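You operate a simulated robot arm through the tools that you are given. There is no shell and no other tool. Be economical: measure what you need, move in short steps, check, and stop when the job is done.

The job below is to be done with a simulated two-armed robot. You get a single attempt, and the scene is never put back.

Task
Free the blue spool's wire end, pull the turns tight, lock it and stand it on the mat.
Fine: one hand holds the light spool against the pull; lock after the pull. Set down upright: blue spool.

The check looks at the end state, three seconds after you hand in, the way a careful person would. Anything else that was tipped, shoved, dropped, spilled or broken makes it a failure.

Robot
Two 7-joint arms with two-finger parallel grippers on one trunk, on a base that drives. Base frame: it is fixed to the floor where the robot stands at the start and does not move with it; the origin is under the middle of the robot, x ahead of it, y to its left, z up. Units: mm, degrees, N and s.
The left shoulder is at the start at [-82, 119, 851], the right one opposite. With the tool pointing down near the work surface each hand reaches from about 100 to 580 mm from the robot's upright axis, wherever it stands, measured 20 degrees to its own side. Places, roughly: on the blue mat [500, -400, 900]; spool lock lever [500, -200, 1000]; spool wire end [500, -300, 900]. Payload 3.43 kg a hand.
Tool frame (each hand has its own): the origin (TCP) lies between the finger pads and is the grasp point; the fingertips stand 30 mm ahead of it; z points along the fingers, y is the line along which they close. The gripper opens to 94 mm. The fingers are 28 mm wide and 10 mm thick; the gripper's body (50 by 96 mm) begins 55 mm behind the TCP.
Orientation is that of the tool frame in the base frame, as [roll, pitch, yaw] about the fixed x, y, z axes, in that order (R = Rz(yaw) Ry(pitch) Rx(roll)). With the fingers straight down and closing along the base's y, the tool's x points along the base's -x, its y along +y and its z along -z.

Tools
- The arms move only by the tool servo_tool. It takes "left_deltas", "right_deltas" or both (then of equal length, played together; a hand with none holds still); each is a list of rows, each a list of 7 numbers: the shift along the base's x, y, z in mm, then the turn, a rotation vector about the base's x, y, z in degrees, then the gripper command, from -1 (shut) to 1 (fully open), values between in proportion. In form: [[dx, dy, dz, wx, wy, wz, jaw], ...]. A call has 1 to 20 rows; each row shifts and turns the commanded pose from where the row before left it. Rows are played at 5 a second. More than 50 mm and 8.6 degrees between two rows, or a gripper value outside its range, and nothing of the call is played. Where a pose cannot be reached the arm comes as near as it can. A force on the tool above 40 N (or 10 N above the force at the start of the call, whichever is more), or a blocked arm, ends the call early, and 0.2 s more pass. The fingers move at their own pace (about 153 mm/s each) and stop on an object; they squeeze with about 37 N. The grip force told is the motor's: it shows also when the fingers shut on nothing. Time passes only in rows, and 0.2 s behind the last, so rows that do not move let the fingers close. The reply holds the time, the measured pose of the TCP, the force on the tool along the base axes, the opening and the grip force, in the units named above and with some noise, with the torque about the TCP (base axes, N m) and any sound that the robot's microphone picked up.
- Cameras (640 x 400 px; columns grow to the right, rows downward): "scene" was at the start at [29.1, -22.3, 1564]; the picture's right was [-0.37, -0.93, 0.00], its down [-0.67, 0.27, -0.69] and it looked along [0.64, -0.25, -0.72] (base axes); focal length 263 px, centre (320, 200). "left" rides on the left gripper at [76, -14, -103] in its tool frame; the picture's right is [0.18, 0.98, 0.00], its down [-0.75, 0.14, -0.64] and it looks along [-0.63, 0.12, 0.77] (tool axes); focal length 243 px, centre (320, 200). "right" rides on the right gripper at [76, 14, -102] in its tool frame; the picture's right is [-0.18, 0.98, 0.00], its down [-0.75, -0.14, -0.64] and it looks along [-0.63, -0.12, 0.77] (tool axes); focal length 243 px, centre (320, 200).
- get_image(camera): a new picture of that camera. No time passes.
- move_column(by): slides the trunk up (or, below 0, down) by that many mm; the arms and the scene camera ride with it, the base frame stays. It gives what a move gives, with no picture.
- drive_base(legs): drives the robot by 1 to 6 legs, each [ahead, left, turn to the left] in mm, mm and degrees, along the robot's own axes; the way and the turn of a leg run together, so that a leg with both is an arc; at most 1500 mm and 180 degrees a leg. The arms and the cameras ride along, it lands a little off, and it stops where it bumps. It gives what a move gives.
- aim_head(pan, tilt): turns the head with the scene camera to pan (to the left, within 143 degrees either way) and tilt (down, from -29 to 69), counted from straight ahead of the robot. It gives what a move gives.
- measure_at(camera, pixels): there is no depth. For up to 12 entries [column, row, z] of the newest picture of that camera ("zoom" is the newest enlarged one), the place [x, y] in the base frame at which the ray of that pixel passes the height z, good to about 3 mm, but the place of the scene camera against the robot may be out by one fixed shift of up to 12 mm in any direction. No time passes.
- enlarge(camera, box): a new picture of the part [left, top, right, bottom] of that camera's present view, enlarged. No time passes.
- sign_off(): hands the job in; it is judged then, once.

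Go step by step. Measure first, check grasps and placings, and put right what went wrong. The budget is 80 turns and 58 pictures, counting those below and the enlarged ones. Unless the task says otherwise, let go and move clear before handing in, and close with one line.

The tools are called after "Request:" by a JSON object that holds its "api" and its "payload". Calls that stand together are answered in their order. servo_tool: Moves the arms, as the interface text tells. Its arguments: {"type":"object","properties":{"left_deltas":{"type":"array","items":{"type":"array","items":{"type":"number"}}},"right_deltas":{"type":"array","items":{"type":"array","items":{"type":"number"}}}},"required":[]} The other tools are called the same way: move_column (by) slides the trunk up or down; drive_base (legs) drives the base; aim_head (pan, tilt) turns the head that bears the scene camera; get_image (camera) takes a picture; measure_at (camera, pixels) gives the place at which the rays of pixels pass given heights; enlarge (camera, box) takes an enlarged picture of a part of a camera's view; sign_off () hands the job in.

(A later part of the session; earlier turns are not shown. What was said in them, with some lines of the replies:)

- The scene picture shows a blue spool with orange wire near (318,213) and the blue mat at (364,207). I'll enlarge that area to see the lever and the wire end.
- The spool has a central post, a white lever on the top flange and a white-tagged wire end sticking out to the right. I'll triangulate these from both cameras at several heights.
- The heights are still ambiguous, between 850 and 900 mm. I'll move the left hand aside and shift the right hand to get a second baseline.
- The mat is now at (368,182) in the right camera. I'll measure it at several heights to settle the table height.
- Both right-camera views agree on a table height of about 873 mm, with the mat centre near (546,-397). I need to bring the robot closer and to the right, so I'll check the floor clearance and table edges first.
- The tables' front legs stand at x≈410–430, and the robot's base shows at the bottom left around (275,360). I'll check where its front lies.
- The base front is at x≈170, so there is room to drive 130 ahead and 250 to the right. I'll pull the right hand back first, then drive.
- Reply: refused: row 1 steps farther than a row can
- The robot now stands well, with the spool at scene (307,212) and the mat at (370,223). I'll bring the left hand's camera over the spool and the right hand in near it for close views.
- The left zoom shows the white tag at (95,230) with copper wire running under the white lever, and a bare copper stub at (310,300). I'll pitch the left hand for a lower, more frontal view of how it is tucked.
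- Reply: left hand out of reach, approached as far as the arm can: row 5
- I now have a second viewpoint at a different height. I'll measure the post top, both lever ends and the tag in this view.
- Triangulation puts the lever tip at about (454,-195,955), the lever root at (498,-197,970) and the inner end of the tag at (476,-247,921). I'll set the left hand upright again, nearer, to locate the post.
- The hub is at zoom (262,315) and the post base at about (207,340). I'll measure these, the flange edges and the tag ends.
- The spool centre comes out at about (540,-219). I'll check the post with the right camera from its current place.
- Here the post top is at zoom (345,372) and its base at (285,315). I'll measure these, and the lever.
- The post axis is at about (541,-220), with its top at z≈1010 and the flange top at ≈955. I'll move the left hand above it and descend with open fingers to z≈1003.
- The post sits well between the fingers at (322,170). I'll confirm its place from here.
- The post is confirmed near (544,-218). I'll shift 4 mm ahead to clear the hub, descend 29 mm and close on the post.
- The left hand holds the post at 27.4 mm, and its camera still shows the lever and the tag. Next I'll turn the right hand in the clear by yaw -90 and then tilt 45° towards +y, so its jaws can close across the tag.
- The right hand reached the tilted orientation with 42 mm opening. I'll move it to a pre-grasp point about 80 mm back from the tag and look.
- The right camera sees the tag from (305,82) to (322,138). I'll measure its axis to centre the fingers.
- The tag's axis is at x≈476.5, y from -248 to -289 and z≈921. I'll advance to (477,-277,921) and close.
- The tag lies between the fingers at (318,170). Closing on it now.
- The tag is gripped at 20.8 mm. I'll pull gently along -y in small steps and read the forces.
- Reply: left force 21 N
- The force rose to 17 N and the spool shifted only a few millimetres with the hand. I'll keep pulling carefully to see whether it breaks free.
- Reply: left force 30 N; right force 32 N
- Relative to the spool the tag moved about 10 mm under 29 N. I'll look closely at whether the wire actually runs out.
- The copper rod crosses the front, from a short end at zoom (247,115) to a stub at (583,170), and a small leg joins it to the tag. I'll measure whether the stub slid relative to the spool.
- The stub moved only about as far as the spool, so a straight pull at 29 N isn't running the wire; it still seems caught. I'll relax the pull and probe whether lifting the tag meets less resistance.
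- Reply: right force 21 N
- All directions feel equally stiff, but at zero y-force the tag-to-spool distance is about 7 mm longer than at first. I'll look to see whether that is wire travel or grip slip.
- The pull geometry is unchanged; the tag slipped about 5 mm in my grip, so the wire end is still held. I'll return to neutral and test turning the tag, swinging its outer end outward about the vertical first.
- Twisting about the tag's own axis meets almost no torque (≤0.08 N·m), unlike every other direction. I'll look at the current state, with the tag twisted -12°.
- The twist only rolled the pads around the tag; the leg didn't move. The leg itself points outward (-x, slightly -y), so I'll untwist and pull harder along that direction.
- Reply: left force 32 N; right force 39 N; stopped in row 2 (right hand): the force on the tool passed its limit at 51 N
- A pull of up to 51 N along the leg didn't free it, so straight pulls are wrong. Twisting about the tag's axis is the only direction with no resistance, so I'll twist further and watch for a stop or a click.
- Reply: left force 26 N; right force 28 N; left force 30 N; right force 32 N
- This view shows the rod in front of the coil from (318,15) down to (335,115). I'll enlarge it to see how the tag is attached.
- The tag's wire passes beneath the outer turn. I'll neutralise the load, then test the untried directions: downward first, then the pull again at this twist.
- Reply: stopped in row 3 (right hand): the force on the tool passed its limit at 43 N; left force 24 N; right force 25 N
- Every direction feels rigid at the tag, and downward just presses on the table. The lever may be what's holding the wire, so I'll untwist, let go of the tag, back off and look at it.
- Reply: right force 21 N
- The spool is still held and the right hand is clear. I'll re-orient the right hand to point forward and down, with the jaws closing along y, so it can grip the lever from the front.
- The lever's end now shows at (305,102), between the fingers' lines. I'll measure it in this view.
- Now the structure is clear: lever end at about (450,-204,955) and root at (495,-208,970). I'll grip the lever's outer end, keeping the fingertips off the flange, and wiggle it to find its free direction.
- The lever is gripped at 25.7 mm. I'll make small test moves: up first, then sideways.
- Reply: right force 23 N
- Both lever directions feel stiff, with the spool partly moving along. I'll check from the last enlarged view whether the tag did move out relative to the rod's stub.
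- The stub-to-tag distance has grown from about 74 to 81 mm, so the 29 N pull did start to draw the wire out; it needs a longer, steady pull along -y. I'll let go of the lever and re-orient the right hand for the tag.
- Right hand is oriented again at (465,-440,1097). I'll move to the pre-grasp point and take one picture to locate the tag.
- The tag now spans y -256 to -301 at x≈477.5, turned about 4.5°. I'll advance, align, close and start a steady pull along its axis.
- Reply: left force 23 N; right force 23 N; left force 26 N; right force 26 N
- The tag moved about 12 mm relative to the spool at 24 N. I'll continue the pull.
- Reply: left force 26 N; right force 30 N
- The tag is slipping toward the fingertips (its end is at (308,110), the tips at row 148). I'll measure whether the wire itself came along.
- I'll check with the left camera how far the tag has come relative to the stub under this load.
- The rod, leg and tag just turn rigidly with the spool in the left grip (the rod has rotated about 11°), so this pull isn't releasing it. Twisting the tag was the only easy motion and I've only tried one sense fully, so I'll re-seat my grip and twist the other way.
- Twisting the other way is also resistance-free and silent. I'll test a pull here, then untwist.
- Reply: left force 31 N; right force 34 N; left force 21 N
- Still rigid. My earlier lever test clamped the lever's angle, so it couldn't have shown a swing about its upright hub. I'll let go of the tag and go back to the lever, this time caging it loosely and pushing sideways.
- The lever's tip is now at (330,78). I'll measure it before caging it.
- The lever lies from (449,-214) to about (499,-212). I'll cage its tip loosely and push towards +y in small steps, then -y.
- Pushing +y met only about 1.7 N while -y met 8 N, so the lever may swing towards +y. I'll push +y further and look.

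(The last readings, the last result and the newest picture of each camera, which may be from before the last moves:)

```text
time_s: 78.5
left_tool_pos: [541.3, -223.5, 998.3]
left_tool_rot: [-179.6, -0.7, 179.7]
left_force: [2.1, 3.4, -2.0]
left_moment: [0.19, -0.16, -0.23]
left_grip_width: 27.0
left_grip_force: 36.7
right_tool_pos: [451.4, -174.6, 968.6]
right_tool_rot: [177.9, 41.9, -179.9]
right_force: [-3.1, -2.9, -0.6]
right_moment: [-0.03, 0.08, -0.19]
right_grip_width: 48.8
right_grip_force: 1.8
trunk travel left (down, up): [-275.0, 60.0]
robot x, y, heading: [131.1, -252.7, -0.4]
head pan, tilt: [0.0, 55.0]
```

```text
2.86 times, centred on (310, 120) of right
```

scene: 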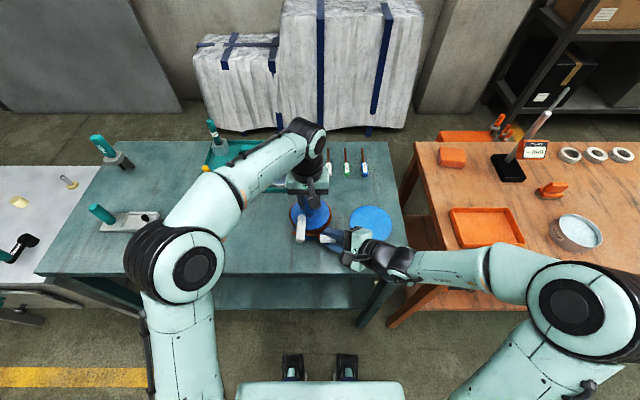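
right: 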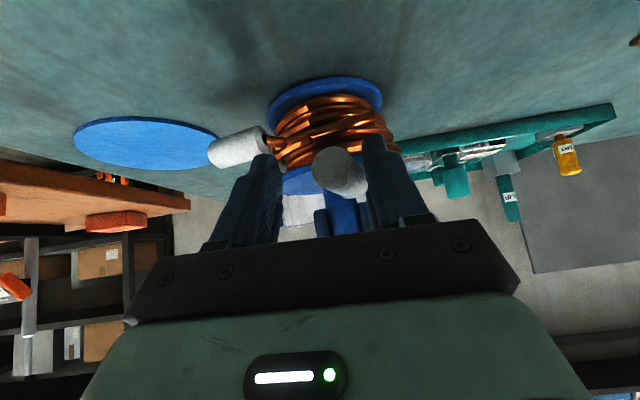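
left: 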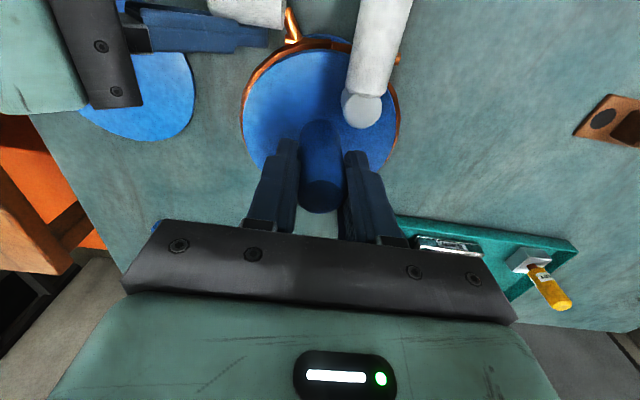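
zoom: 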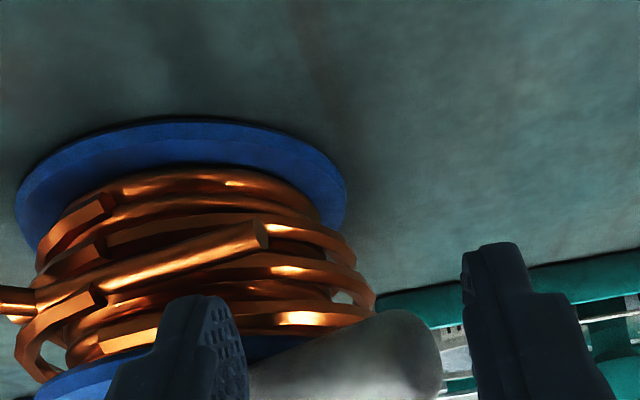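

The lever clearly swings on an upright hub: it now points toward +y and took only about 3 N, so its starting place was an end stop and probably the open state. I'll swing it back, withdraw, and probe the tag the same way, unclamped with one finger.

Request:
{"api": "servo_tool", "payload": {"right_deltas": [[0, -10, 0, 0, 0, 0, 0], [0, -10, 0, 0, 0, 0, 0], [0, -10, 0, 0, 0, 0, 0], [0, -10, 0, 0, 0, 0, 0], [0, -6, 0, 0, 0, 0, 0], [0, -4, 0, 0, 0, 0, 0], [0, 0, 0, 0, 0, 0, 0]]}}

Request:
{"api": "servo_tool", "payload": {"right_deltas": [[0, 6, 0, 0, 0, 0, 0], [-20, 0, 22, 0, 0, 0, 0], [-20, 0, 22, 0, 0, 0, 0], [-20, 0, 22, 0, 0, 0, 0], [0, -25, 10, 0, 7, 0, 0.5], [0, -25, 10, 0, 7, 0, 1], [0, -25, 10, 0, 7, 0, 1], [0, -25, 0, 0, 7, 0, 1], [0, -25, 0, 0, 7, 0, 1], [0, 0, 0, 0, 7, 0, 1]]}}

Request:
{"api": "get_image", "payload": {"camera": "right"}}

```text
time_s: 80.1
left_tool_pos: [542.0, -224.6, 998.8]
left_tool_rot: [-179.5, -0.5, 179.8]
left_force: [12.3, -4.2, -2.4]
left_moment: [-0.01, -0.42, 0.01]
left_grip_width: 25.7
left_grip_force: 37.1
right_tool_pos: [451.8, -224.9, 966.8]
right_tool_rot: [178.1, 41.9, -179.7]
right_force: [-12.6, 4.4, -1.8]
right_moment: [-0.03, 0.09, 0.3]
right_grip_width: 49.4
right_grip_force: 1.8
trunk travel left (down, up): [-275.0, 60.0]
robot x, y, heading: [132.8, -249.5, 0.2]
head pan, tilt: [0.0, 55.0]
```

```text
time_s: 82.3
left_tool_pos: [542.2, -225.4, 999.1]
left_tool_rot: [-179.4, -0.7, 179.7]
left_force: [0.0, 0.1, -2.3]
left_moment: [0.02, -0.15, -0.01]
left_grip_width: 25.8
left_grip_force: 36.8
right_tool_pos: [392.7, -344.5, 1063.5]
right_tool_rot: [177.7, -0.3, -179.8]
right_force: [0.0, 0.8, -1.0]
right_moment: [-0.03, 0.01, 0.03]
right_grip_width: 93.8
right_grip_force: 0.0
trunk travel left (down, up): [-275.0, 60.0]
robot x, y, heading: [127.4, -250.0, 0.0]
head pan, tilt: [0.0, 55.0]
```

```text
6 pictures are left
```

right: 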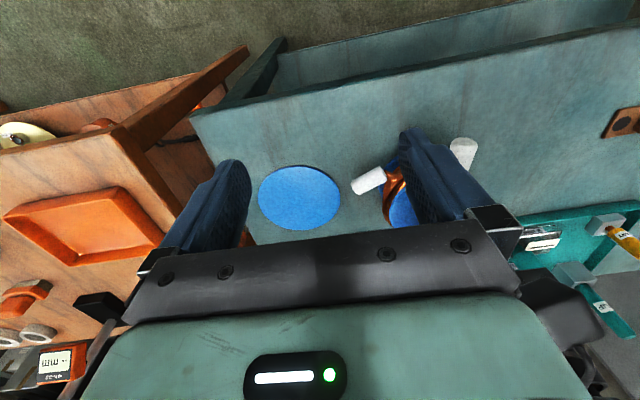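

The left grip width dropped from 27.3 to 25.7 mm, so the post shifted in the pads; I'll re-centre that later. The tag is at (355–385, 170–190), so I'll measure it.

Request:
{"api": "measure_at", "payload": {"camera": "right", "pixels": [[384, 174, 921], [356, 186, 921], [370, 180, 921], [463, 150, 955], [470, 140, 955], [405, 195, 955]]}}

```text
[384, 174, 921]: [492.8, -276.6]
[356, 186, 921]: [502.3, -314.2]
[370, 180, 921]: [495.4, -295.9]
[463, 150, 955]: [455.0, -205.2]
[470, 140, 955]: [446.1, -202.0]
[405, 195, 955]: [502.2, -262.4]
```

The tag has turned with the spool to (493,-276)–(502,-314), and the lever still stands partly swung. I need one left picture to see where the post sits in the pads.

Request:
{"api": "get_image", "payload": {"camera": "left"}}

```text
5 pictures are left
```

left: 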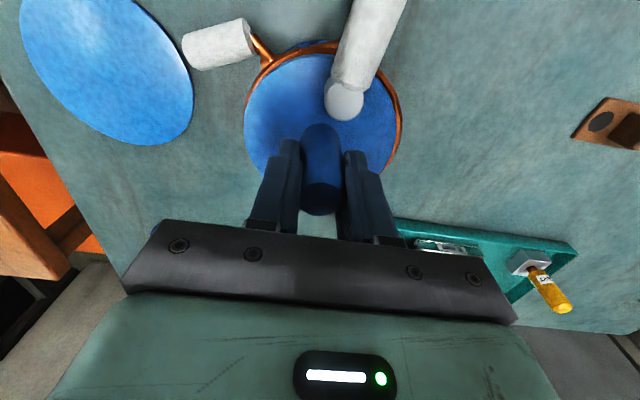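

Request:
{"api": "measure_at", "payload": {"camera": "left", "pixels": [[250, 38, 921], [186, 52, 921], [268, 64, 925], [244, 115, 955], [399, 115, 955], [322, 197, 1010], [344, 105, 972], [378, 0, 957], [320, 54, 955]]}}

```text
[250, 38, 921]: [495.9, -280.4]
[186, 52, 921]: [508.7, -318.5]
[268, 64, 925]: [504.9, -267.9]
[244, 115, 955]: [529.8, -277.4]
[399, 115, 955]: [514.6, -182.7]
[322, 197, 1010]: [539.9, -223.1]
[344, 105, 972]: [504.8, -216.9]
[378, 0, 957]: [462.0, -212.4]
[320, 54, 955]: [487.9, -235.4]
```

The post is still centred in the pads; the spool has just yawed about 17° and the lever is partly swung off its stop. I'll try the pull in this lever state, lining the right hand up with the tag's new heading.

Request:
{"api": "servo_tool", "payload": {"right_deltas": [[0, -20, 10, 0, 0, -8.1, 1], [0, -20, 10, 0, 0, -8.1, 1], [10, 0, 0, 0, 0, -8.1, 1], [10, 0, 0, 0, 0, -8.1, 1], [10, 0, 0, 0, 0, -8.1, 0.5], [10, 0, 0, 0, 0, -8.1, 0], [10, 0, 0, 0, 0, -8.1, -0.2], [10, 0, 0, 0, 0, -8.1, -0.2], [10, 0, 0, 0, 0, -8.1, -0.2], [10, 0, -10, 7.2, 2.2, 0, -0.2], [10, 0, -10, 7.2, 2.2, 0, -0.2], [10, 5, -15, 7.2, 2.2, 0, -0.2], [10, 5, -15, 7.2, 2.2, 0, -0.2], [10, 5, -20, 7.2, 2.2, 0, -0.2], [10, 10, -20, 7.2, 2.2, 0, -0.2]]}}

Request:
{"api": "get_image", "payload": {"camera": "right"}}

```text
time_s: 85.5
left_tool_pos: [541.4, -223.6, 999.2]
left_tool_rot: [-179.5, -0.7, 179.6]
left_force: [0.3, 0.0, -4.1]
left_moment: [0.01, -0.07, 0.0]
left_grip_width: 25.5
left_grip_force: 36.6
right_tool_pos: [522.9, -360.1, 994.0]
right_tool_rot: [177.5, -45.4, 107.4]
right_force: [0.0, -0.6, 0.0]
right_moment: [0.02, 0.02, 0.04]
right_grip_width: 37.4
right_grip_force: 0.0
trunk travel left (down, up): [-275.0, 60.0]
robot x, y, heading: [127.8, -250.2, 0.2]
head pan, tilt: [0.0, 55.0]
```

```text
4 pictures are left
```

right: 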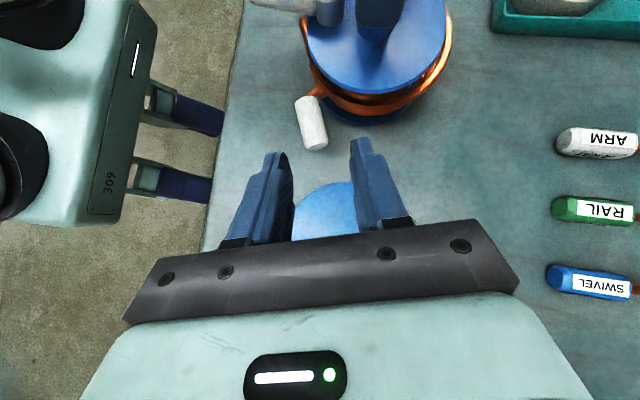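

Request:
{"api": "measure_at", "payload": {"camera": "right", "pixels": [[305, 97, 921], [317, 148, 921], [311, 122, 921]]}}

```text
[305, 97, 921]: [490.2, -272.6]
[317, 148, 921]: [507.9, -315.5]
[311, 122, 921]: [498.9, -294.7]
```

The tag's middle is at (499,-294), heading 22° off -y. I'll go straight in, grip and pull along its axis.

Request:
{"api": "servo_tool", "payload": {"right_deltas": [[-5, 15, -18, 0, 0, 4, -0.2], [-5, 15, -18, 0, 0, 0, -0.2], [-6, 16, -18, 0, 0, 0, -0.2], [-6, 16, -18, 0, 0, 0, -0.2], [0, 0, 0, 0, 0, 0, -0.2], [0, 0, 0, 0, 0, 0, -0.6], [0, 0, 0, 0, 0, 0, -1], [0, 0, 0, 0, 0, 0, -1]]}}

Request:
{"api": "servo_tool", "payload": {"right_deltas": [[1.4, -3.7, 0, 0, 0, 0, -1], [1.4, -3.7, 0, 0, 0, 0, -1], [1.4, -3.7, 0, 0, 0, 0, -1]]}}

Request:
{"api": "servo_tool", "payload": {"right_deltas": [[1.4, -3.7, 0, 0, 0, 0, -1], [1.4, -3.7, 0, 0, 0, 0, -1], [1.4, -3.7, 0, 0, 0, 0, -1]]}}

```text
time_s: 87.3
left_tool_pos: [540.8, -224.2, 999.1]
left_tool_rot: [-179.6, -0.7, 179.7]
left_force: [1.4, 0.1, -2.0]
left_moment: [0.1, 0.09, 0.01]
left_grip_width: 25.9
left_grip_force: 36.4
right_tool_pos: [500.5, -298.1, 921.2]
right_tool_rot: [177.6, -45.1, 111.4]
right_force: [-1.9, -0.3, -0.1]
right_moment: [-0.22, -0.15, 0.07]
right_grip_width: 24.3
right_grip_force: 37.3
trunk travel left (down, up): [-275.0, 60.0]
robot x, y, heading: [127.2, -251.5, 0.0]
head pan, tilt: [0.0, 55.0]
```

```text
time_s: 88.1
left_tool_pos: [541.4, -225.0, 999.1]
left_tool_rot: [-179.6, -0.7, 179.6]
left_force: [2.3, -4.2, -0.7]
left_moment: [-0.54, -0.07, 0.22]
left_grip_width: 25.6
left_grip_force: 37.0
right_tool_pos: [503.6, -308.0, 922.3]
right_tool_rot: [177.6, -45.3, 111.5]
right_force: [-2.6, 4.9, -1.0]
right_moment: [-0.03, -0.02, 0.16]
right_grip_width: 24.2
right_grip_force: 36.3
trunk travel left (down, up): [-275.0, 60.0]
robot x, y, heading: [130.9, -248.3, -0.1]
head pan, tilt: [0.0, 55.0]
```

```text
time_s: 88.9
left_tool_pos: [540.9, -224.8, 999.0]
left_tool_rot: [-179.5, -0.7, 179.6]
left_force: [0.6, -6.2, -0.9]
left_moment: [-0.66, -0.12, 0.02]
left_grip_width: 25.5
left_grip_force: 37.2
right_tool_pos: [509.4, -318.9, 922.3]
right_tool_rot: [177.5, -45.3, 111.4]
right_force: [0.2, 5.6, 0.6]
right_moment: [0.14, 0.01, 0.15]
right_grip_width: 24.2
right_grip_force: 36.9
trunk travel left (down, up): [-275.0, 60.0]
robot x, y, heading: [129.9, -248.9, 0.3]
head pan, tilt: [0.0, 55.0]
```

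Now the tag runs out freely: over 20 mm at only about 6 N, so the lever had been the lock. I'll keep pulling until it comes tight.

Request:
{"api": "servo_tool", "payload": {"right_deltas": [[1.4, -3.7, 0, 0, 0, 0, -1], [1.4, -3.7, 0, 0, 0, 0, -1], [1.4, -3.7, 0, 0, 0, 0, -1], [1.4, -3.7, 0, 0, 0, 0, -1]]}}

Request:
{"api": "servo_tool", "payload": {"right_deltas": [[1.4, -3.7, 0, 0, 0, 0, -1], [1.4, -3.7, 0, 0, 0, 0, -1], [1.4, -3.7, 0, 0, 0, 0, -1], [0, 0, 0, 0, 0, 0, -1]]}}

```text
time_s: 89.9
left_tool_pos: [541.3, -225.6, 998.6]
left_tool_rot: [-179.5, -0.7, 179.6]
left_force: [-1.8, -7.0, 1.9]
left_moment: [-0.34, -0.14, -0.32]
left_grip_width: 25.9
left_grip_force: 37.2
right_tool_pos: [515.1, -333.7, 922.3]
right_tool_rot: [177.5, -45.4, 111.3]
right_force: [3.2, 7.4, 1.2]
right_moment: [0.12, 0.02, 0.08]
right_grip_width: 24.3
right_grip_force: 37.0
trunk travel left (down, up): [-275.0, 60.0]
robot x, y, heading: [132.5, -252.7, -0.1]
head pan, tilt: [0.0, 55.0]
```

```text
time_s: 90.9
left_tool_pos: [542.0, -226.2, 999.3]
left_tool_rot: [-179.2, -0.6, 179.7]
left_force: [3.1, -24.6, -2.3]
left_moment: [-0.6, -0.17, 0.46]
left_grip_width: 25.6
left_grip_force: 36.6
right_tool_pos: [518.4, -342.5, 922.6]
right_tool_rot: [177.5, -45.5, 111.7]
right_force: [-1.4, 26.2, 4.2]
right_moment: [-0.49, -0.22, 0.22]
right_grip_width: 24.1
right_grip_force: 37.2
trunk travel left (down, up): [-275.0, 60.0]
robot x, y, heading: [131.1, -250.2, -0.0]
head pan, tilt: [0.0, 55.0]
```

The pull has come up tight at 26 N after about 44 mm of travel. I'll ease the load, let go of the tag and bring the right hand round to the lever's front to lock it.

Request:
{"api": "servo_tool", "payload": {"right_deltas": [[-1.5, 4, -1, 0, 0, 0, -1], [-0.5, 2, 0, 0, 0, 0, -1], [0, 0, 0, 0, 0, 0, -0.4], [0, 0, 0, 0, 0, 0, -0.2], [0, 0, 0, 0, 0, 0, -0.2], [4, -13, 14, 0, 0, 0, -0.2], [5, -17, 18, 0, 0, 0, -0.2], [6, -20, 21, 0, 0, 0, -0.1], [6, -20, 21, 0, 0, 0, 0], [-20, 0, 20, -7, -2.8, 0, 0], [-20, 0, 20, -7, -2.8, 0, 0], [-30, 0, 20, -7, -2.8, 0, 0], [-30, 0, 10, -7, -2.8, 0, 0], [-30, 0, 5, -7, -2.8, 0, 0], [-30, 0, 0, -7, -2.8, 0, 0]]}}

Request:
{"api": "servo_tool", "payload": {"right_deltas": [[0, 0, 0, 0, 0, 8.2, 0], [0, 0, 0, 0, 0, 8.2, 0], [0, 0, 0, 0, 0, 8.2, 0], [0, 0, 0, 0, 0, 8.2, 0], [0, 0, 0, 0, 0, 8.2, 0], [0, 0, 0, 0, 0, 8.2, 0], [0, 0, 0, 0, 0, 8.2, 0], [0, 0, 0, 0, 0, 8.2, 0], [0, 0, 0, 0, 0, 3, 0]]}}

```text
time_s: 94.1
left_tool_pos: [540.9, -223.5, 998.1]
left_tool_rot: [-179.6, -0.6, 179.7]
left_force: [-1.5, 0.3, -0.6]
left_moment: [0.17, -0.03, 0.06]
left_grip_width: 25.7
left_grip_force: 36.8
right_tool_pos: [375.4, -409.7, 1069.6]
right_tool_rot: [177.2, 0.1, 111.4]
right_force: [0.6, 0.0, 0.1]
right_moment: [0.02, -0.03, 0.0]
right_grip_width: 46.9
right_grip_force: 0.0
trunk travel left (down, up): [-275.0, 60.0]
robot x, y, heading: [134.6, -251.4, 0.1]
head pan, tilt: [0.0, 55.0]
```

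```text
time_s: 96.1
left_tool_pos: [542.7, -224.5, 998.5]
left_tool_rot: [-179.5, -0.7, 179.6]
left_force: [-0.2, -0.1, -3.0]
left_moment: [0.11, -0.1, 0.0]
left_grip_width: 25.7
left_grip_force: 36.7
right_tool_pos: [377.8, -409.2, 1070.5]
right_tool_rot: [177.3, 0.1, -179.9]
right_force: [-0.2, 0.2, -0.5]
right_moment: [-0.05, 0.02, -0.03]
right_grip_width: 47.0
right_grip_force: 0.1
trunk travel left (down, up): [-275.0, 60.0]
robot x, y, heading: [134.3, -248.3, -0.1]
head pan, tilt: [0.0, 55.0]
```

Right hand is clear. I'll pitch it and bring it in front of the lever, while the left hand eases down so its fingertips steady the spool on the table.

Request:
{"api": "servo_tool", "payload": {"right_deltas": [[0, 33, 0, 0, -7, 0, 0], [0, 33, 0, 0, -7, 0, 0], [0, 33, 0, 0, -7, 0, 0], [0, 33, 0, 0, -7, 0, 0], [0, 33, 0, 0, -7, 0, 0], [0, 30, 0, 0, -7, 0, 0]]}}

Request:
{"api": "servo_tool", "payload": {"left_deltas": [[0, 0, -4, 0, 0, 0, -1], [0, 0, -4, 0, 0, 0, -1], [0, 0, -3, 0, 0, 0, -1], [0, 0, 0, 0, 0, 0, -1]]}}

Request:
{"api": "get_image", "payload": {"camera": "right"}}

```text
time_s: 97.5
left_tool_pos: [542.2, -223.9, 998.4]
left_tool_rot: [-179.5, -0.7, 179.7]
left_force: [0.5, 0.1, -4.5]
left_moment: [0.01, -0.1, -0.02]
left_grip_width: 25.7
left_grip_force: 37.6
right_tool_pos: [377.1, -214.5, 1070.5]
right_tool_rot: [177.4, 42.1, -179.9]
right_force: [0.0, 0.3, -0.2]
right_moment: [-0.02, -0.01, -0.04]
right_grip_width: 47.2
right_grip_force: 0.1
trunk travel left (down, up): [-275.0, 60.0]
robot x, y, heading: [128.9, -249.8, 0.2]
head pan, tilt: [0.0, 55.0]
```

```text
time_s: 98.5
left_tool_pos: [541.0, -225.9, 991.0]
left_tool_rot: [-179.5, -0.4, 179.8]
left_force: [4.5, -1.0, 29.7]
left_moment: [1.29, -0.09, 0.01]
left_grip_width: 25.8
left_grip_force: 37.1
right_tool_pos: [375.9, -214.8, 1071.2]
right_tool_rot: [177.3, 42.1, -179.9]
right_force: [-0.6, 0.6, -0.5]
right_moment: [0.0, 0.0, 0.0]
right_grip_width: 47.1
right_grip_force: 0.0
trunk travel left (down, up): [-275.0, 60.0]
robot x, y, heading: [128.5, -249.9, 0.2]
head pan, tilt: [0.0, 55.0]
```

```text
3 pictures are left
```

right: 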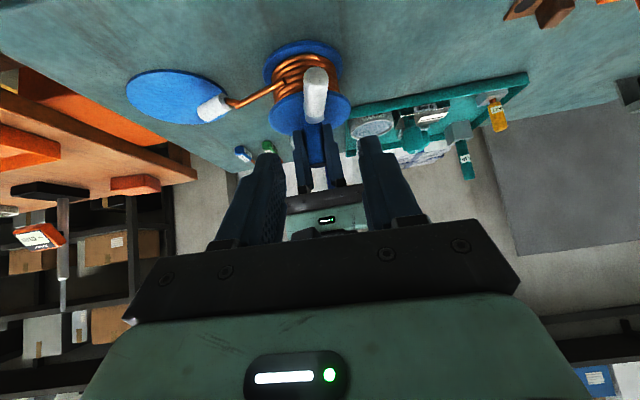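

The wire now leaves the coil straight to the tag at (212,108), and the turns are drawn in tight. The left hand presses with 30 N. I'll measure the lever before pushing it.

Request:
{"api": "measure_at", "payload": {"camera": "right", "pixels": [[316, 77, 955], [316, 118, 970], [349, 110, 955], [271, 120, 955], [212, 108, 921]]}}

```text
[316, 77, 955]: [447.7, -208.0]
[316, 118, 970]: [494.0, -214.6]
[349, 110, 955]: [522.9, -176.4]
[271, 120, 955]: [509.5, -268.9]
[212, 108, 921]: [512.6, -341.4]
```

The lever points at 172° and its locked stop should be near 187°. I'll cage the tip and push it back toward -y until it meets firm resistance.

Request:
{"api": "servo_tool", "payload": {"right_deltas": [[19, 2, -26, 0, 0, 0, 0], [19, 2, -26, 0, 0, 0, 0], [19, 2, -26, 0, 0, 0, 0], [20, 1, -25, 0, 0, 0, 0], [0, -8, 0, 0, 0, 0, 0], [0, 0, 0, 0, 0, 0, 0]]}}

Request:
{"api": "servo_tool", "payload": {"right_deltas": [[0, -4, 0, 0, 0, 0, 0], [0, -4, 0, 0, 0, 0, 0], [0, -4, 0, 0, 0, 0, 0], [0, 0, 0, 0, 0, 0, 0]]}}

Request:
{"api": "servo_tool", "payload": {"right_deltas": [[0, -4, 0, 0, 0, 0, 0], [0, -4, 0, 0, 0, 0, 0], [0, 0, 0, 0, 0, 0, 0]]}}

```text
time_s: 99.9
left_tool_pos: [540.5, -225.4, 988.4]
left_tool_rot: [-179.5, -0.5, 179.8]
left_force: [4.3, -1.8, 27.9]
left_moment: [1.17, -0.01, -0.09]
left_grip_width: 25.4
left_grip_force: 37.4
right_tool_pos: [453.4, -216.4, 966.8]
right_tool_rot: [177.3, 41.9, -179.9]
right_force: [0.3, 0.3, 0.5]
right_moment: [0.02, 0.01, -0.01]
right_grip_width: 47.0
right_grip_force: 0.0
trunk travel left (down, up): [-275.0, 60.0]
robot x, y, heading: [128.5, -252.5, -0.1]
head pan, tilt: [0.0, 55.0]
```

```text
time_s: 100.9
left_tool_pos: [541.7, -225.7, 989.4]
left_tool_rot: [-179.5, -0.4, 179.7]
left_force: [3.8, -2.0, 27.9]
left_moment: [1.24, -0.09, -0.15]
left_grip_width: 25.7
left_grip_force: 36.8
right_tool_pos: [452.9, -227.0, 967.1]
right_tool_rot: [177.3, 42.0, -179.9]
right_force: [-0.3, 1.0, -0.4]
right_moment: [-0.02, -0.02, -0.01]
right_grip_width: 47.2
right_grip_force: 0.1
trunk travel left (down, up): [-275.0, 60.0]
robot x, y, heading: [131.6, -251.3, 0.0]
head pan, tilt: [0.0, 55.0]
```

```text
time_s: 101.7
left_tool_pos: [540.0, -224.6, 989.1]
left_tool_rot: [-179.5, -0.4, 179.7]
left_force: [4.5, -3.5, 26.0]
left_moment: [1.31, -0.07, -0.05]
left_grip_width: 25.7
left_grip_force: 37.0
right_tool_pos: [452.7, -235.9, 967.9]
right_tool_rot: [177.3, 42.1, -179.9]
right_force: [-1.7, 1.8, 0.3]
right_moment: [0.06, 0.0, 0.04]
right_grip_width: 48.1
right_grip_force: 1.3
trunk travel left (down, up): [-275.0, 60.0]
robot x, y, heading: [128.9, -248.3, 0.2]
head pan, tilt: [0.0, 55.0]
```

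Contact is now light at 1.8 N, so the lever moves easily. I'll continue until firm.

Request:
{"api": "servo_tool", "payload": {"right_deltas": [[0, -4, 0, 0, 0, 0, 0], [0, -4, 0, 0, 0, 0, 0], [0, 0, 0, 0, 0, 0, 0]]}}

Request:
{"api": "servo_tool", "payload": {"right_deltas": [[0, -4, 0, 0, 0, 0, 0], [0, -4, 0, 0, 0, 0, 0], [0, 0, 0, 0, 0, 0, 0]]}}

Request:
{"api": "servo_tool", "payload": {"right_deltas": [[0, -4, 0, 0, 0, 0, 0], [0, -4, 0, 0, 0, 0, 0], [0, 0, 0, 0, 0, 0, 0]]}}

```text
time_s: 102.5
left_tool_pos: [539.5, -225.4, 988.9]
left_tool_rot: [-179.6, -0.4, 179.8]
left_force: [5.4, -6.0, 27.1]
left_moment: [1.32, 0.11, 0.21]
left_grip_width: 26.0
left_grip_force: 36.7
right_tool_pos: [454.1, -242.7, 967.5]
right_tool_rot: [177.4, 41.9, -179.8]
right_force: [-2.4, 7.1, -1.9]
right_moment: [0.02, 0.1, 0.29]
right_grip_width: 51.6
right_grip_force: 3.9
trunk travel left (down, up): [-275.0, 60.0]
robot x, y, heading: [129.2, -248.3, 0.1]
head pan, tilt: [0.0, 55.0]
```

```text
time_s: 103.3
left_tool_pos: [540.6, -225.4, 988.7]
left_tool_rot: [-179.3, -0.5, 179.7]
left_force: [8.1, -15.2, 25.6]
left_moment: [1.04, 0.46, 0.77]
left_grip_width: 25.8
left_grip_force: 36.8
right_tool_pos: [452.8, -250.4, 967.0]
right_tool_rot: [177.1, 42.1, -179.6]
right_force: [-3.3, 22.7, -1.3]
right_moment: [0.27, 0.02, 0.79]
right_grip_width: 60.0
right_grip_force: 10.9
trunk travel left (down, up): [-275.0, 60.0]
robot x, y, heading: [134.4, -246.7, 0.3]
head pan, tilt: [0.0, 55.0]
```

```text
time_s: 104.1
left_tool_pos: [541.6, -226.0, 989.9]
left_tool_rot: [-179.3, -0.4, 179.6]
left_force: [12.5, -22.0, 24.4]
left_moment: [0.47, 0.34, 1.1]
left_grip_width: 26.3
left_grip_force: 37.1
right_tool_pos: [452.6, -256.1, 968.5]
right_tool_rot: [176.9, 42.0, -179.6]
right_force: [-6.7, 26.6, -2.5]
right_moment: [0.35, -0.1, 0.98]
right_grip_width: 62.1
right_grip_force: 13.1
trunk travel left (down, up): [-275.0, 60.0]
robot x, y, heading: [129.9, -249.8, 0.2]
head pan, tilt: [0.0, 55.0]
```

The lever stopped firmly at 27 N, so it is home and locked. I'll back the right hand off, unpitch it over toward the mat for a look, and relieve the left hand's downward press.

Request:
{"api": "servo_tool", "payload": {"right_deltas": [[0, 10, 0, 0, 0, 0, 0], [0, 16, 0, 0, 0, 0, 0], [-20, 0, 22, 0, 0, 0, 0], [-20, 0, 22, 0, 0, 0, 0], [-20, 0, 22, 0, 0, 0, 0], [-20, -20, 22, 0, 7, 0, 0], [0, -30, 10, 0, 7, 0, 0], [0, -30, 10, 0, 7, 0, 0], [0, -30, 10, 0, 7, 0, 0], [0, -30, 10, 0, 7, 0, 0], [0, -10, 10, 0, 7, 0, 0]]}}

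Request:
{"api": "servo_tool", "payload": {"left_deltas": [[0, 0, 5, 0, 0, 0, -1], [0, 0, 4, 0, 0, 0, -1], [0, 0, 0, 0, 0, 0, -1]]}}

Request:
{"api": "get_image", "payload": {"camera": "right"}}

```text
time_s: 106.5
left_tool_pos: [540.0, -225.3, 988.3]
left_tool_rot: [-179.4, -0.6, 179.7]
left_force: [6.9, -0.1, 26.9]
left_moment: [0.98, 0.39, -0.01]
left_grip_width: 26.4
left_grip_force: 37.4
right_tool_pos: [373.5, -383.3, 1104.6]
right_tool_rot: [177.2, -0.1, -179.9]
right_force: [0.3, -0.2, 0.2]
right_moment: [0.0, 0.0, -0.02]
right_grip_width: 47.0
right_grip_force: 0.0
trunk travel left (down, up): [-275.0, 60.0]
robot x, y, heading: [125.4, -252.5, 0.3]
head pan, tilt: [0.0, 55.0]
```

```text
time_s: 107.3
left_tool_pos: [541.0, -225.1, 996.9]
left_tool_rot: [-179.6, -0.9, 179.7]
left_force: [0.8, 0.6, -3.8]
left_moment: [0.05, -0.07, 0.0]
left_grip_width: 26.4
left_grip_force: 37.3
right_tool_pos: [374.4, -383.7, 1103.4]
right_tool_rot: [177.2, -0.1, -179.9]
right_force: [0.1, 0.5, -0.2]
right_moment: [0.0, 0.0, 0.04]
right_grip_width: 46.9
right_grip_force: 0.0
trunk travel left (down, up): [-275.0, 60.0]
robot x, y, heading: [130.4, -251.9, 0.2]
head pan, tilt: [0.0, 55.0]
```

```text
2 pictures are left
```

right: 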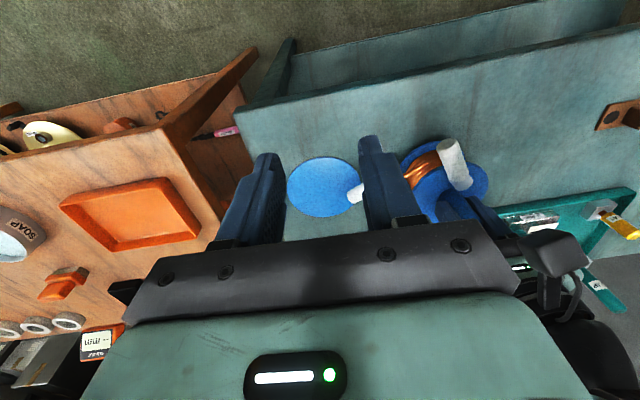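

Request:
{"api": "measure_at", "payload": {"camera": "right", "pixels": [[323, 187, 873], [286, 187, 873], [360, 187, 873], [323, 156, 873], [323, 217, 873], [448, 146, 955], [460, 180, 970], [356, 193, 921], [220, 195, 873], [245, 100, 873]]}}

```text
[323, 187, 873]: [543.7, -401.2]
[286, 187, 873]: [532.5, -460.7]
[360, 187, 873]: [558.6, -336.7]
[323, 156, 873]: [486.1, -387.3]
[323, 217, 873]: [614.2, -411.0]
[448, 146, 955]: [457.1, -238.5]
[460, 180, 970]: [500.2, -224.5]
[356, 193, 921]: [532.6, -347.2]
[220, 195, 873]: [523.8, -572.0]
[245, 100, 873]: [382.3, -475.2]
```

The mat's centre is at (546,-399), and the lever points at ~198°, consistent with its locked stop. I'll pull the right hand away and lift the spool with the left to carry it over the mat.

Request:
{"api": "servo_tool", "payload": {"right_deltas": [[-15, -30, 10, 0, 0, 0, 0], [-15, -30, 10, 0, 0, 0, 0], [-15, -30, 10, 0, 0, 0, 0], [-15, -30, 10, 0, 0, 0, 0], [-10, -20, 0, 0, 0, 0, 0]], "left_deltas": [[0, 0, 8, 0, 0, 0, -1], [0, 0, 8, 0, 0, 0, -1], [0, 0, 8, 0, 0, 0, -1], [0, 0, 8, 0, 0, 0, -1], [0, 0, 0, 0, 0, 0, -1]]}}

Request:
{"api": "servo_tool", "payload": {"left_deltas": [[1, -20, 0, 0, 0, 0, -1], [1, -20, 0, 0, 0, 0, -1], [1, -20, 0, 0, 0, 0, -1], [1, -20, 0, 0, 0, 0, -1], [1, -20, 0, 0, 0, 0, -1], [0, -20, 0, 0, 0, 0, -1], [0, -20, 0, 0, 0, 0, -1], [0, -20, 0, 0, 0, 0, -1], [0, -14, 0, 0, 0, 0, -1], [0, 0, 0, 0, 0, 0, -1]]}}

Request:
{"api": "get_image", "payload": {"camera": "left"}}

```text
time_s: 108.5
left_tool_pos: [541.4, -224.1, 1028.3]
left_tool_rot: [-179.7, -0.7, 179.7]
left_force: [-0.2, 0.1, -4.4]
left_moment: [0.06, -0.06, 0.0]
left_grip_width: 26.4
left_grip_force: 36.9
right_tool_pos: [304.1, -523.3, 1146.0]
right_tool_rot: [177.3, 0.0, -179.9]
right_force: [0.2, -0.1, 0.8]
right_moment: [-0.01, 0.04, 0.01]
right_grip_width: 47.1
right_grip_force: 0.1
trunk travel left (down, up): [-275.0, 60.0]
robot x, y, heading: [130.7, -249.3, 0.1]
head pan, tilt: [0.0, 55.0]
```

```text
time_s: 110.7
left_tool_pos: [545.2, -399.1, 1028.4]
left_tool_rot: [-179.7, -0.7, 179.7]
left_force: [-0.5, 0.5, -4.9]
left_moment: [0.02, -0.06, -0.01]
left_grip_width: 26.0
left_grip_force: 36.9
right_tool_pos: [304.0, -522.9, 1144.8]
right_tool_rot: [177.3, 0.0, -179.9]
right_force: [0.0, 0.7, -0.1]
right_moment: [-0.01, -0.04, 0.0]
right_grip_width: 47.2
right_grip_force: 0.1
trunk travel left (down, up): [-275.0, 60.0]
robot x, y, heading: [134.5, -245.6, -0.0]
head pan, tilt: [0.0, 55.0]
```

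```text
1 pictures are left
```

left: 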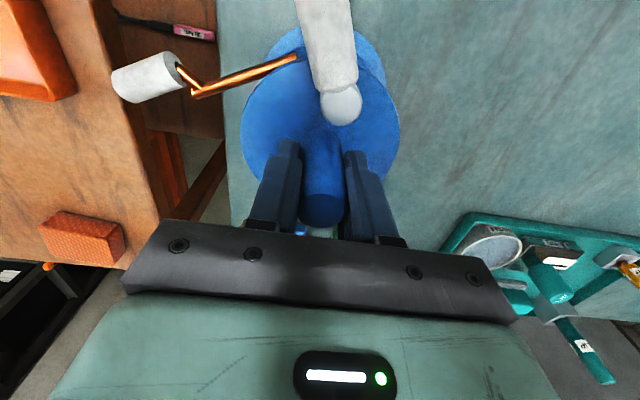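

The spool hangs level over the mat, with the lever home and the wire out straight. I'll lower it slowly until the force shows contact.

Request:
{"api": "servo_tool", "payload": {"left_deltas": [[0, 0, -8, 0, 0, 0, -1], [0, 0, -8, 0, 0, 0, -1], [0, 0, -6, 0, 0, 0, -1], [0, 0, 0, 0, 0, 0, -1]]}}

Request:
{"api": "servo_tool", "payload": {"left_deltas": [[0, 0, -3, 0, 0, 0, -1], [0, 0, -3, 0, 0, 0, -1], [0, 0, 0, 0, 0, 0, -1]]}}

Request:
{"api": "servo_tool", "payload": {"left_deltas": [[0, 0, -2, 0, 0, 0, -1], [0, 0, -2, 0, 0, 0, -1], [0, 0, 0, 0, 0, 0, -1]]}}

```text
time_s: 111.7
left_tool_pos: [547.6, -398.9, 1006.7]
left_tool_rot: [-179.5, -0.6, 179.7]
left_force: [0.1, 0.3, -4.5]
left_moment: [0.06, -0.07, 0.0]
left_grip_width: 25.8
left_grip_force: 36.8
right_tool_pos: [303.2, -523.2, 1144.3]
right_tool_rot: [177.3, 0.0, -179.9]
right_force: [0.0, 0.1, 0.1]
right_moment: [0.0, 0.01, 0.0]
right_grip_width: 47.0
right_grip_force: 0.1
trunk travel left (down, up): [-275.0, 60.0]
robot x, y, heading: [131.4, -252.4, -0.0]
head pan, tilt: [0.0, 55.0]
```

```text
time_s: 112.5
left_tool_pos: [545.7, -398.7, 1001.5]
left_tool_rot: [-179.6, -0.7, 179.7]
left_force: [-0.4, 0.1, -3.7]
left_moment: [0.0, -0.08, 0.04]
left_grip_width: 25.7
left_grip_force: 37.4
right_tool_pos: [303.7, -524.3, 1144.6]
right_tool_rot: [177.3, 0.0, -179.9]
right_force: [-0.4, -0.4, 0.2]
right_moment: [0.02, 0.02, -0.01]
right_grip_width: 47.0
right_grip_force: 0.0
trunk travel left (down, up): [-275.0, 60.0]
robot x, y, heading: [131.1, -243.9, 0.1]
head pan, tilt: [0.0, 55.0]
```

```text
time_s: 113.3
left_tool_pos: [545.1, -398.7, 997.4]
left_tool_rot: [-179.6, -0.6, 179.6]
left_force: [0.6, -0.3, -4.0]
left_moment: [0.07, -0.07, -0.03]
left_grip_width: 25.8
left_grip_force: 36.7
right_tool_pos: [303.2, -523.7, 1145.8]
right_tool_rot: [177.2, -0.1, -179.9]
right_force: [-0.3, 1.2, -0.1]
right_moment: [-0.03, 0.02, -0.01]
right_grip_width: 47.1
right_grip_force: 0.0
trunk travel left (down, up): [-275.0, 60.0]
robot x, y, heading: [128.2, -247.4, 0.4]
head pan, tilt: [0.0, 55.0]
```

Still hanging at z 997 (force -4 N). I'll keep lowering in 2 mm steps.

Request:
{"api": "servo_tool", "payload": {"left_deltas": [[0, 0, -2, 0, 0, 0, -1], [0, 0, -1, 0, 0, 0, -1], [0, 0, 0, 0, 0, 0, -1]]}}

Request:
{"api": "servo_tool", "payload": {"left_deltas": [[0, 0, -2, 0, 0, 0, -1], [0, 0, -1, 0, 0, 0, -1], [0, 0, 0, 0, 0, 0, -1]]}}

```text
time_s: 114.1
left_tool_pos: [547.3, -398.7, 995.2]
left_tool_rot: [-179.5, -0.7, 179.7]
left_force: [-0.5, 0.0, 3.0]
left_moment: [0.43, 0.1, 0.05]
left_grip_width: 25.6
left_grip_force: 36.8
right_tool_pos: [304.8, -523.4, 1146.0]
right_tool_rot: [177.3, 0.0, -179.9]
right_force: [0.0, -0.6, 0.0]
right_moment: [-0.01, 0.0, -0.01]
right_grip_width: 47.0
right_grip_force: 0.1
trunk travel left (down, up): [-275.0, 60.0]
robot x, y, heading: [130.0, -249.7, 0.1]
head pan, tilt: [0.0, 55.0]
```

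```text
time_s: 114.9
left_tool_pos: [545.8, -398.9, 994.3]
left_tool_rot: [-179.3, -0.2, 179.7]
left_force: [4.1, -1.8, 31.8]
left_moment: [1.28, 0.48, -0.02]
left_grip_width: 25.8
left_grip_force: 37.3
right_tool_pos: [302.4, -523.8, 1145.3]
right_tool_rot: [177.3, 0.1, -180.0]
right_force: [-0.3, -0.1, 1.2]
right_moment: [0.01, 0.06, -0.04]
right_grip_width: 46.9
right_grip_force: 0.0
trunk travel left (down, up): [-275.0, 60.0]
robot x, y, heading: [128.5, -248.0, 0.3]
head pan, tilt: [0.0, 55.0]
```

Seated: the force rose to 31.8 N. I'll ease up 3 mm, open slowly and rise straight up, then take the last picture.

Request:
{"api": "servo_tool", "payload": {"left_deltas": [[0, 0, 2, 0, 0, 0, -1], [0, 0, 1, 0, 0, 0, -1], [0, 0, 0, 0, 0, 0, -0.35], [0, 0, 0, 0, 0, 0, -0.1], [0, 0, 0, 0, 0, 0, 0.2], [0, 0, 0, 0, 0, 0, 0.2], [0, 0, 10, 0, 0, 0, 0.2], [0, 0, 20, 0, 0, 0, 0.2], [0, 0, 25, 0, 0, 0, 0.4], [0, 0, 25, 0, 0, 0, 0.4], [-20, 20, 20, 0, 0, 0, 0.4], [-20, 40, 10, 0, 0, 0, 0.4], [-20, 40, 10, 0, 0, 0, 0.4], [-20, 40, 0, 0, 0, 0, 0.4]]}}

Request:
{"api": "enlarge", "payload": {"camera": "scene", "box": [280, 160, 440, 260]}}

```text
time_s: 117.9
left_tool_pos: [495.5, -280.6, 1103.8]
left_tool_rot: [-179.3, -0.5, 179.8]
left_force: [-0.2, 0.1, 0.8]
left_moment: [0.0, -0.01, -0.03]
left_grip_width: 66.1
left_grip_force: 0.1
left hand out of reach, approached as far as the arm can: row 9, 10, 11, 12
right_tool_pos: [303.8, -521.9, 1146.0]
right_tool_rot: [177.2, 0.0, -179.9]
right_force: [0.4, 0.8, 0.4]
right_moment: [0.01, 0.04, 0.03]
right_grip_width: 47.0
right_grip_force: 0.0
trunk travel left (down, up): [-275.0, 60.0]
robot x, y, heading: [129.0, -247.7, -0.4]
head pan, tilt: [0.0, 55.0]
```

```text
4.00 times, centred on (360, 210) of scene
```

zoom: 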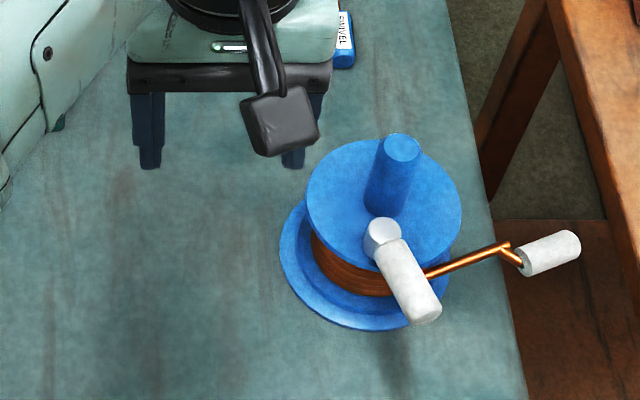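

The last picture shows the spool upright on the mat. The turns are tight, the wire end is out, the lever is against its stop and both hands are clear, so I'm handing in.

Request:
{"api": "sign_off", "payload": {}}

```text
The job is handed in.
```

The blue spool's wire end is free and pulled tight, the lever is locked at its stop, and the spool stands upright on the mat with both hands clear.
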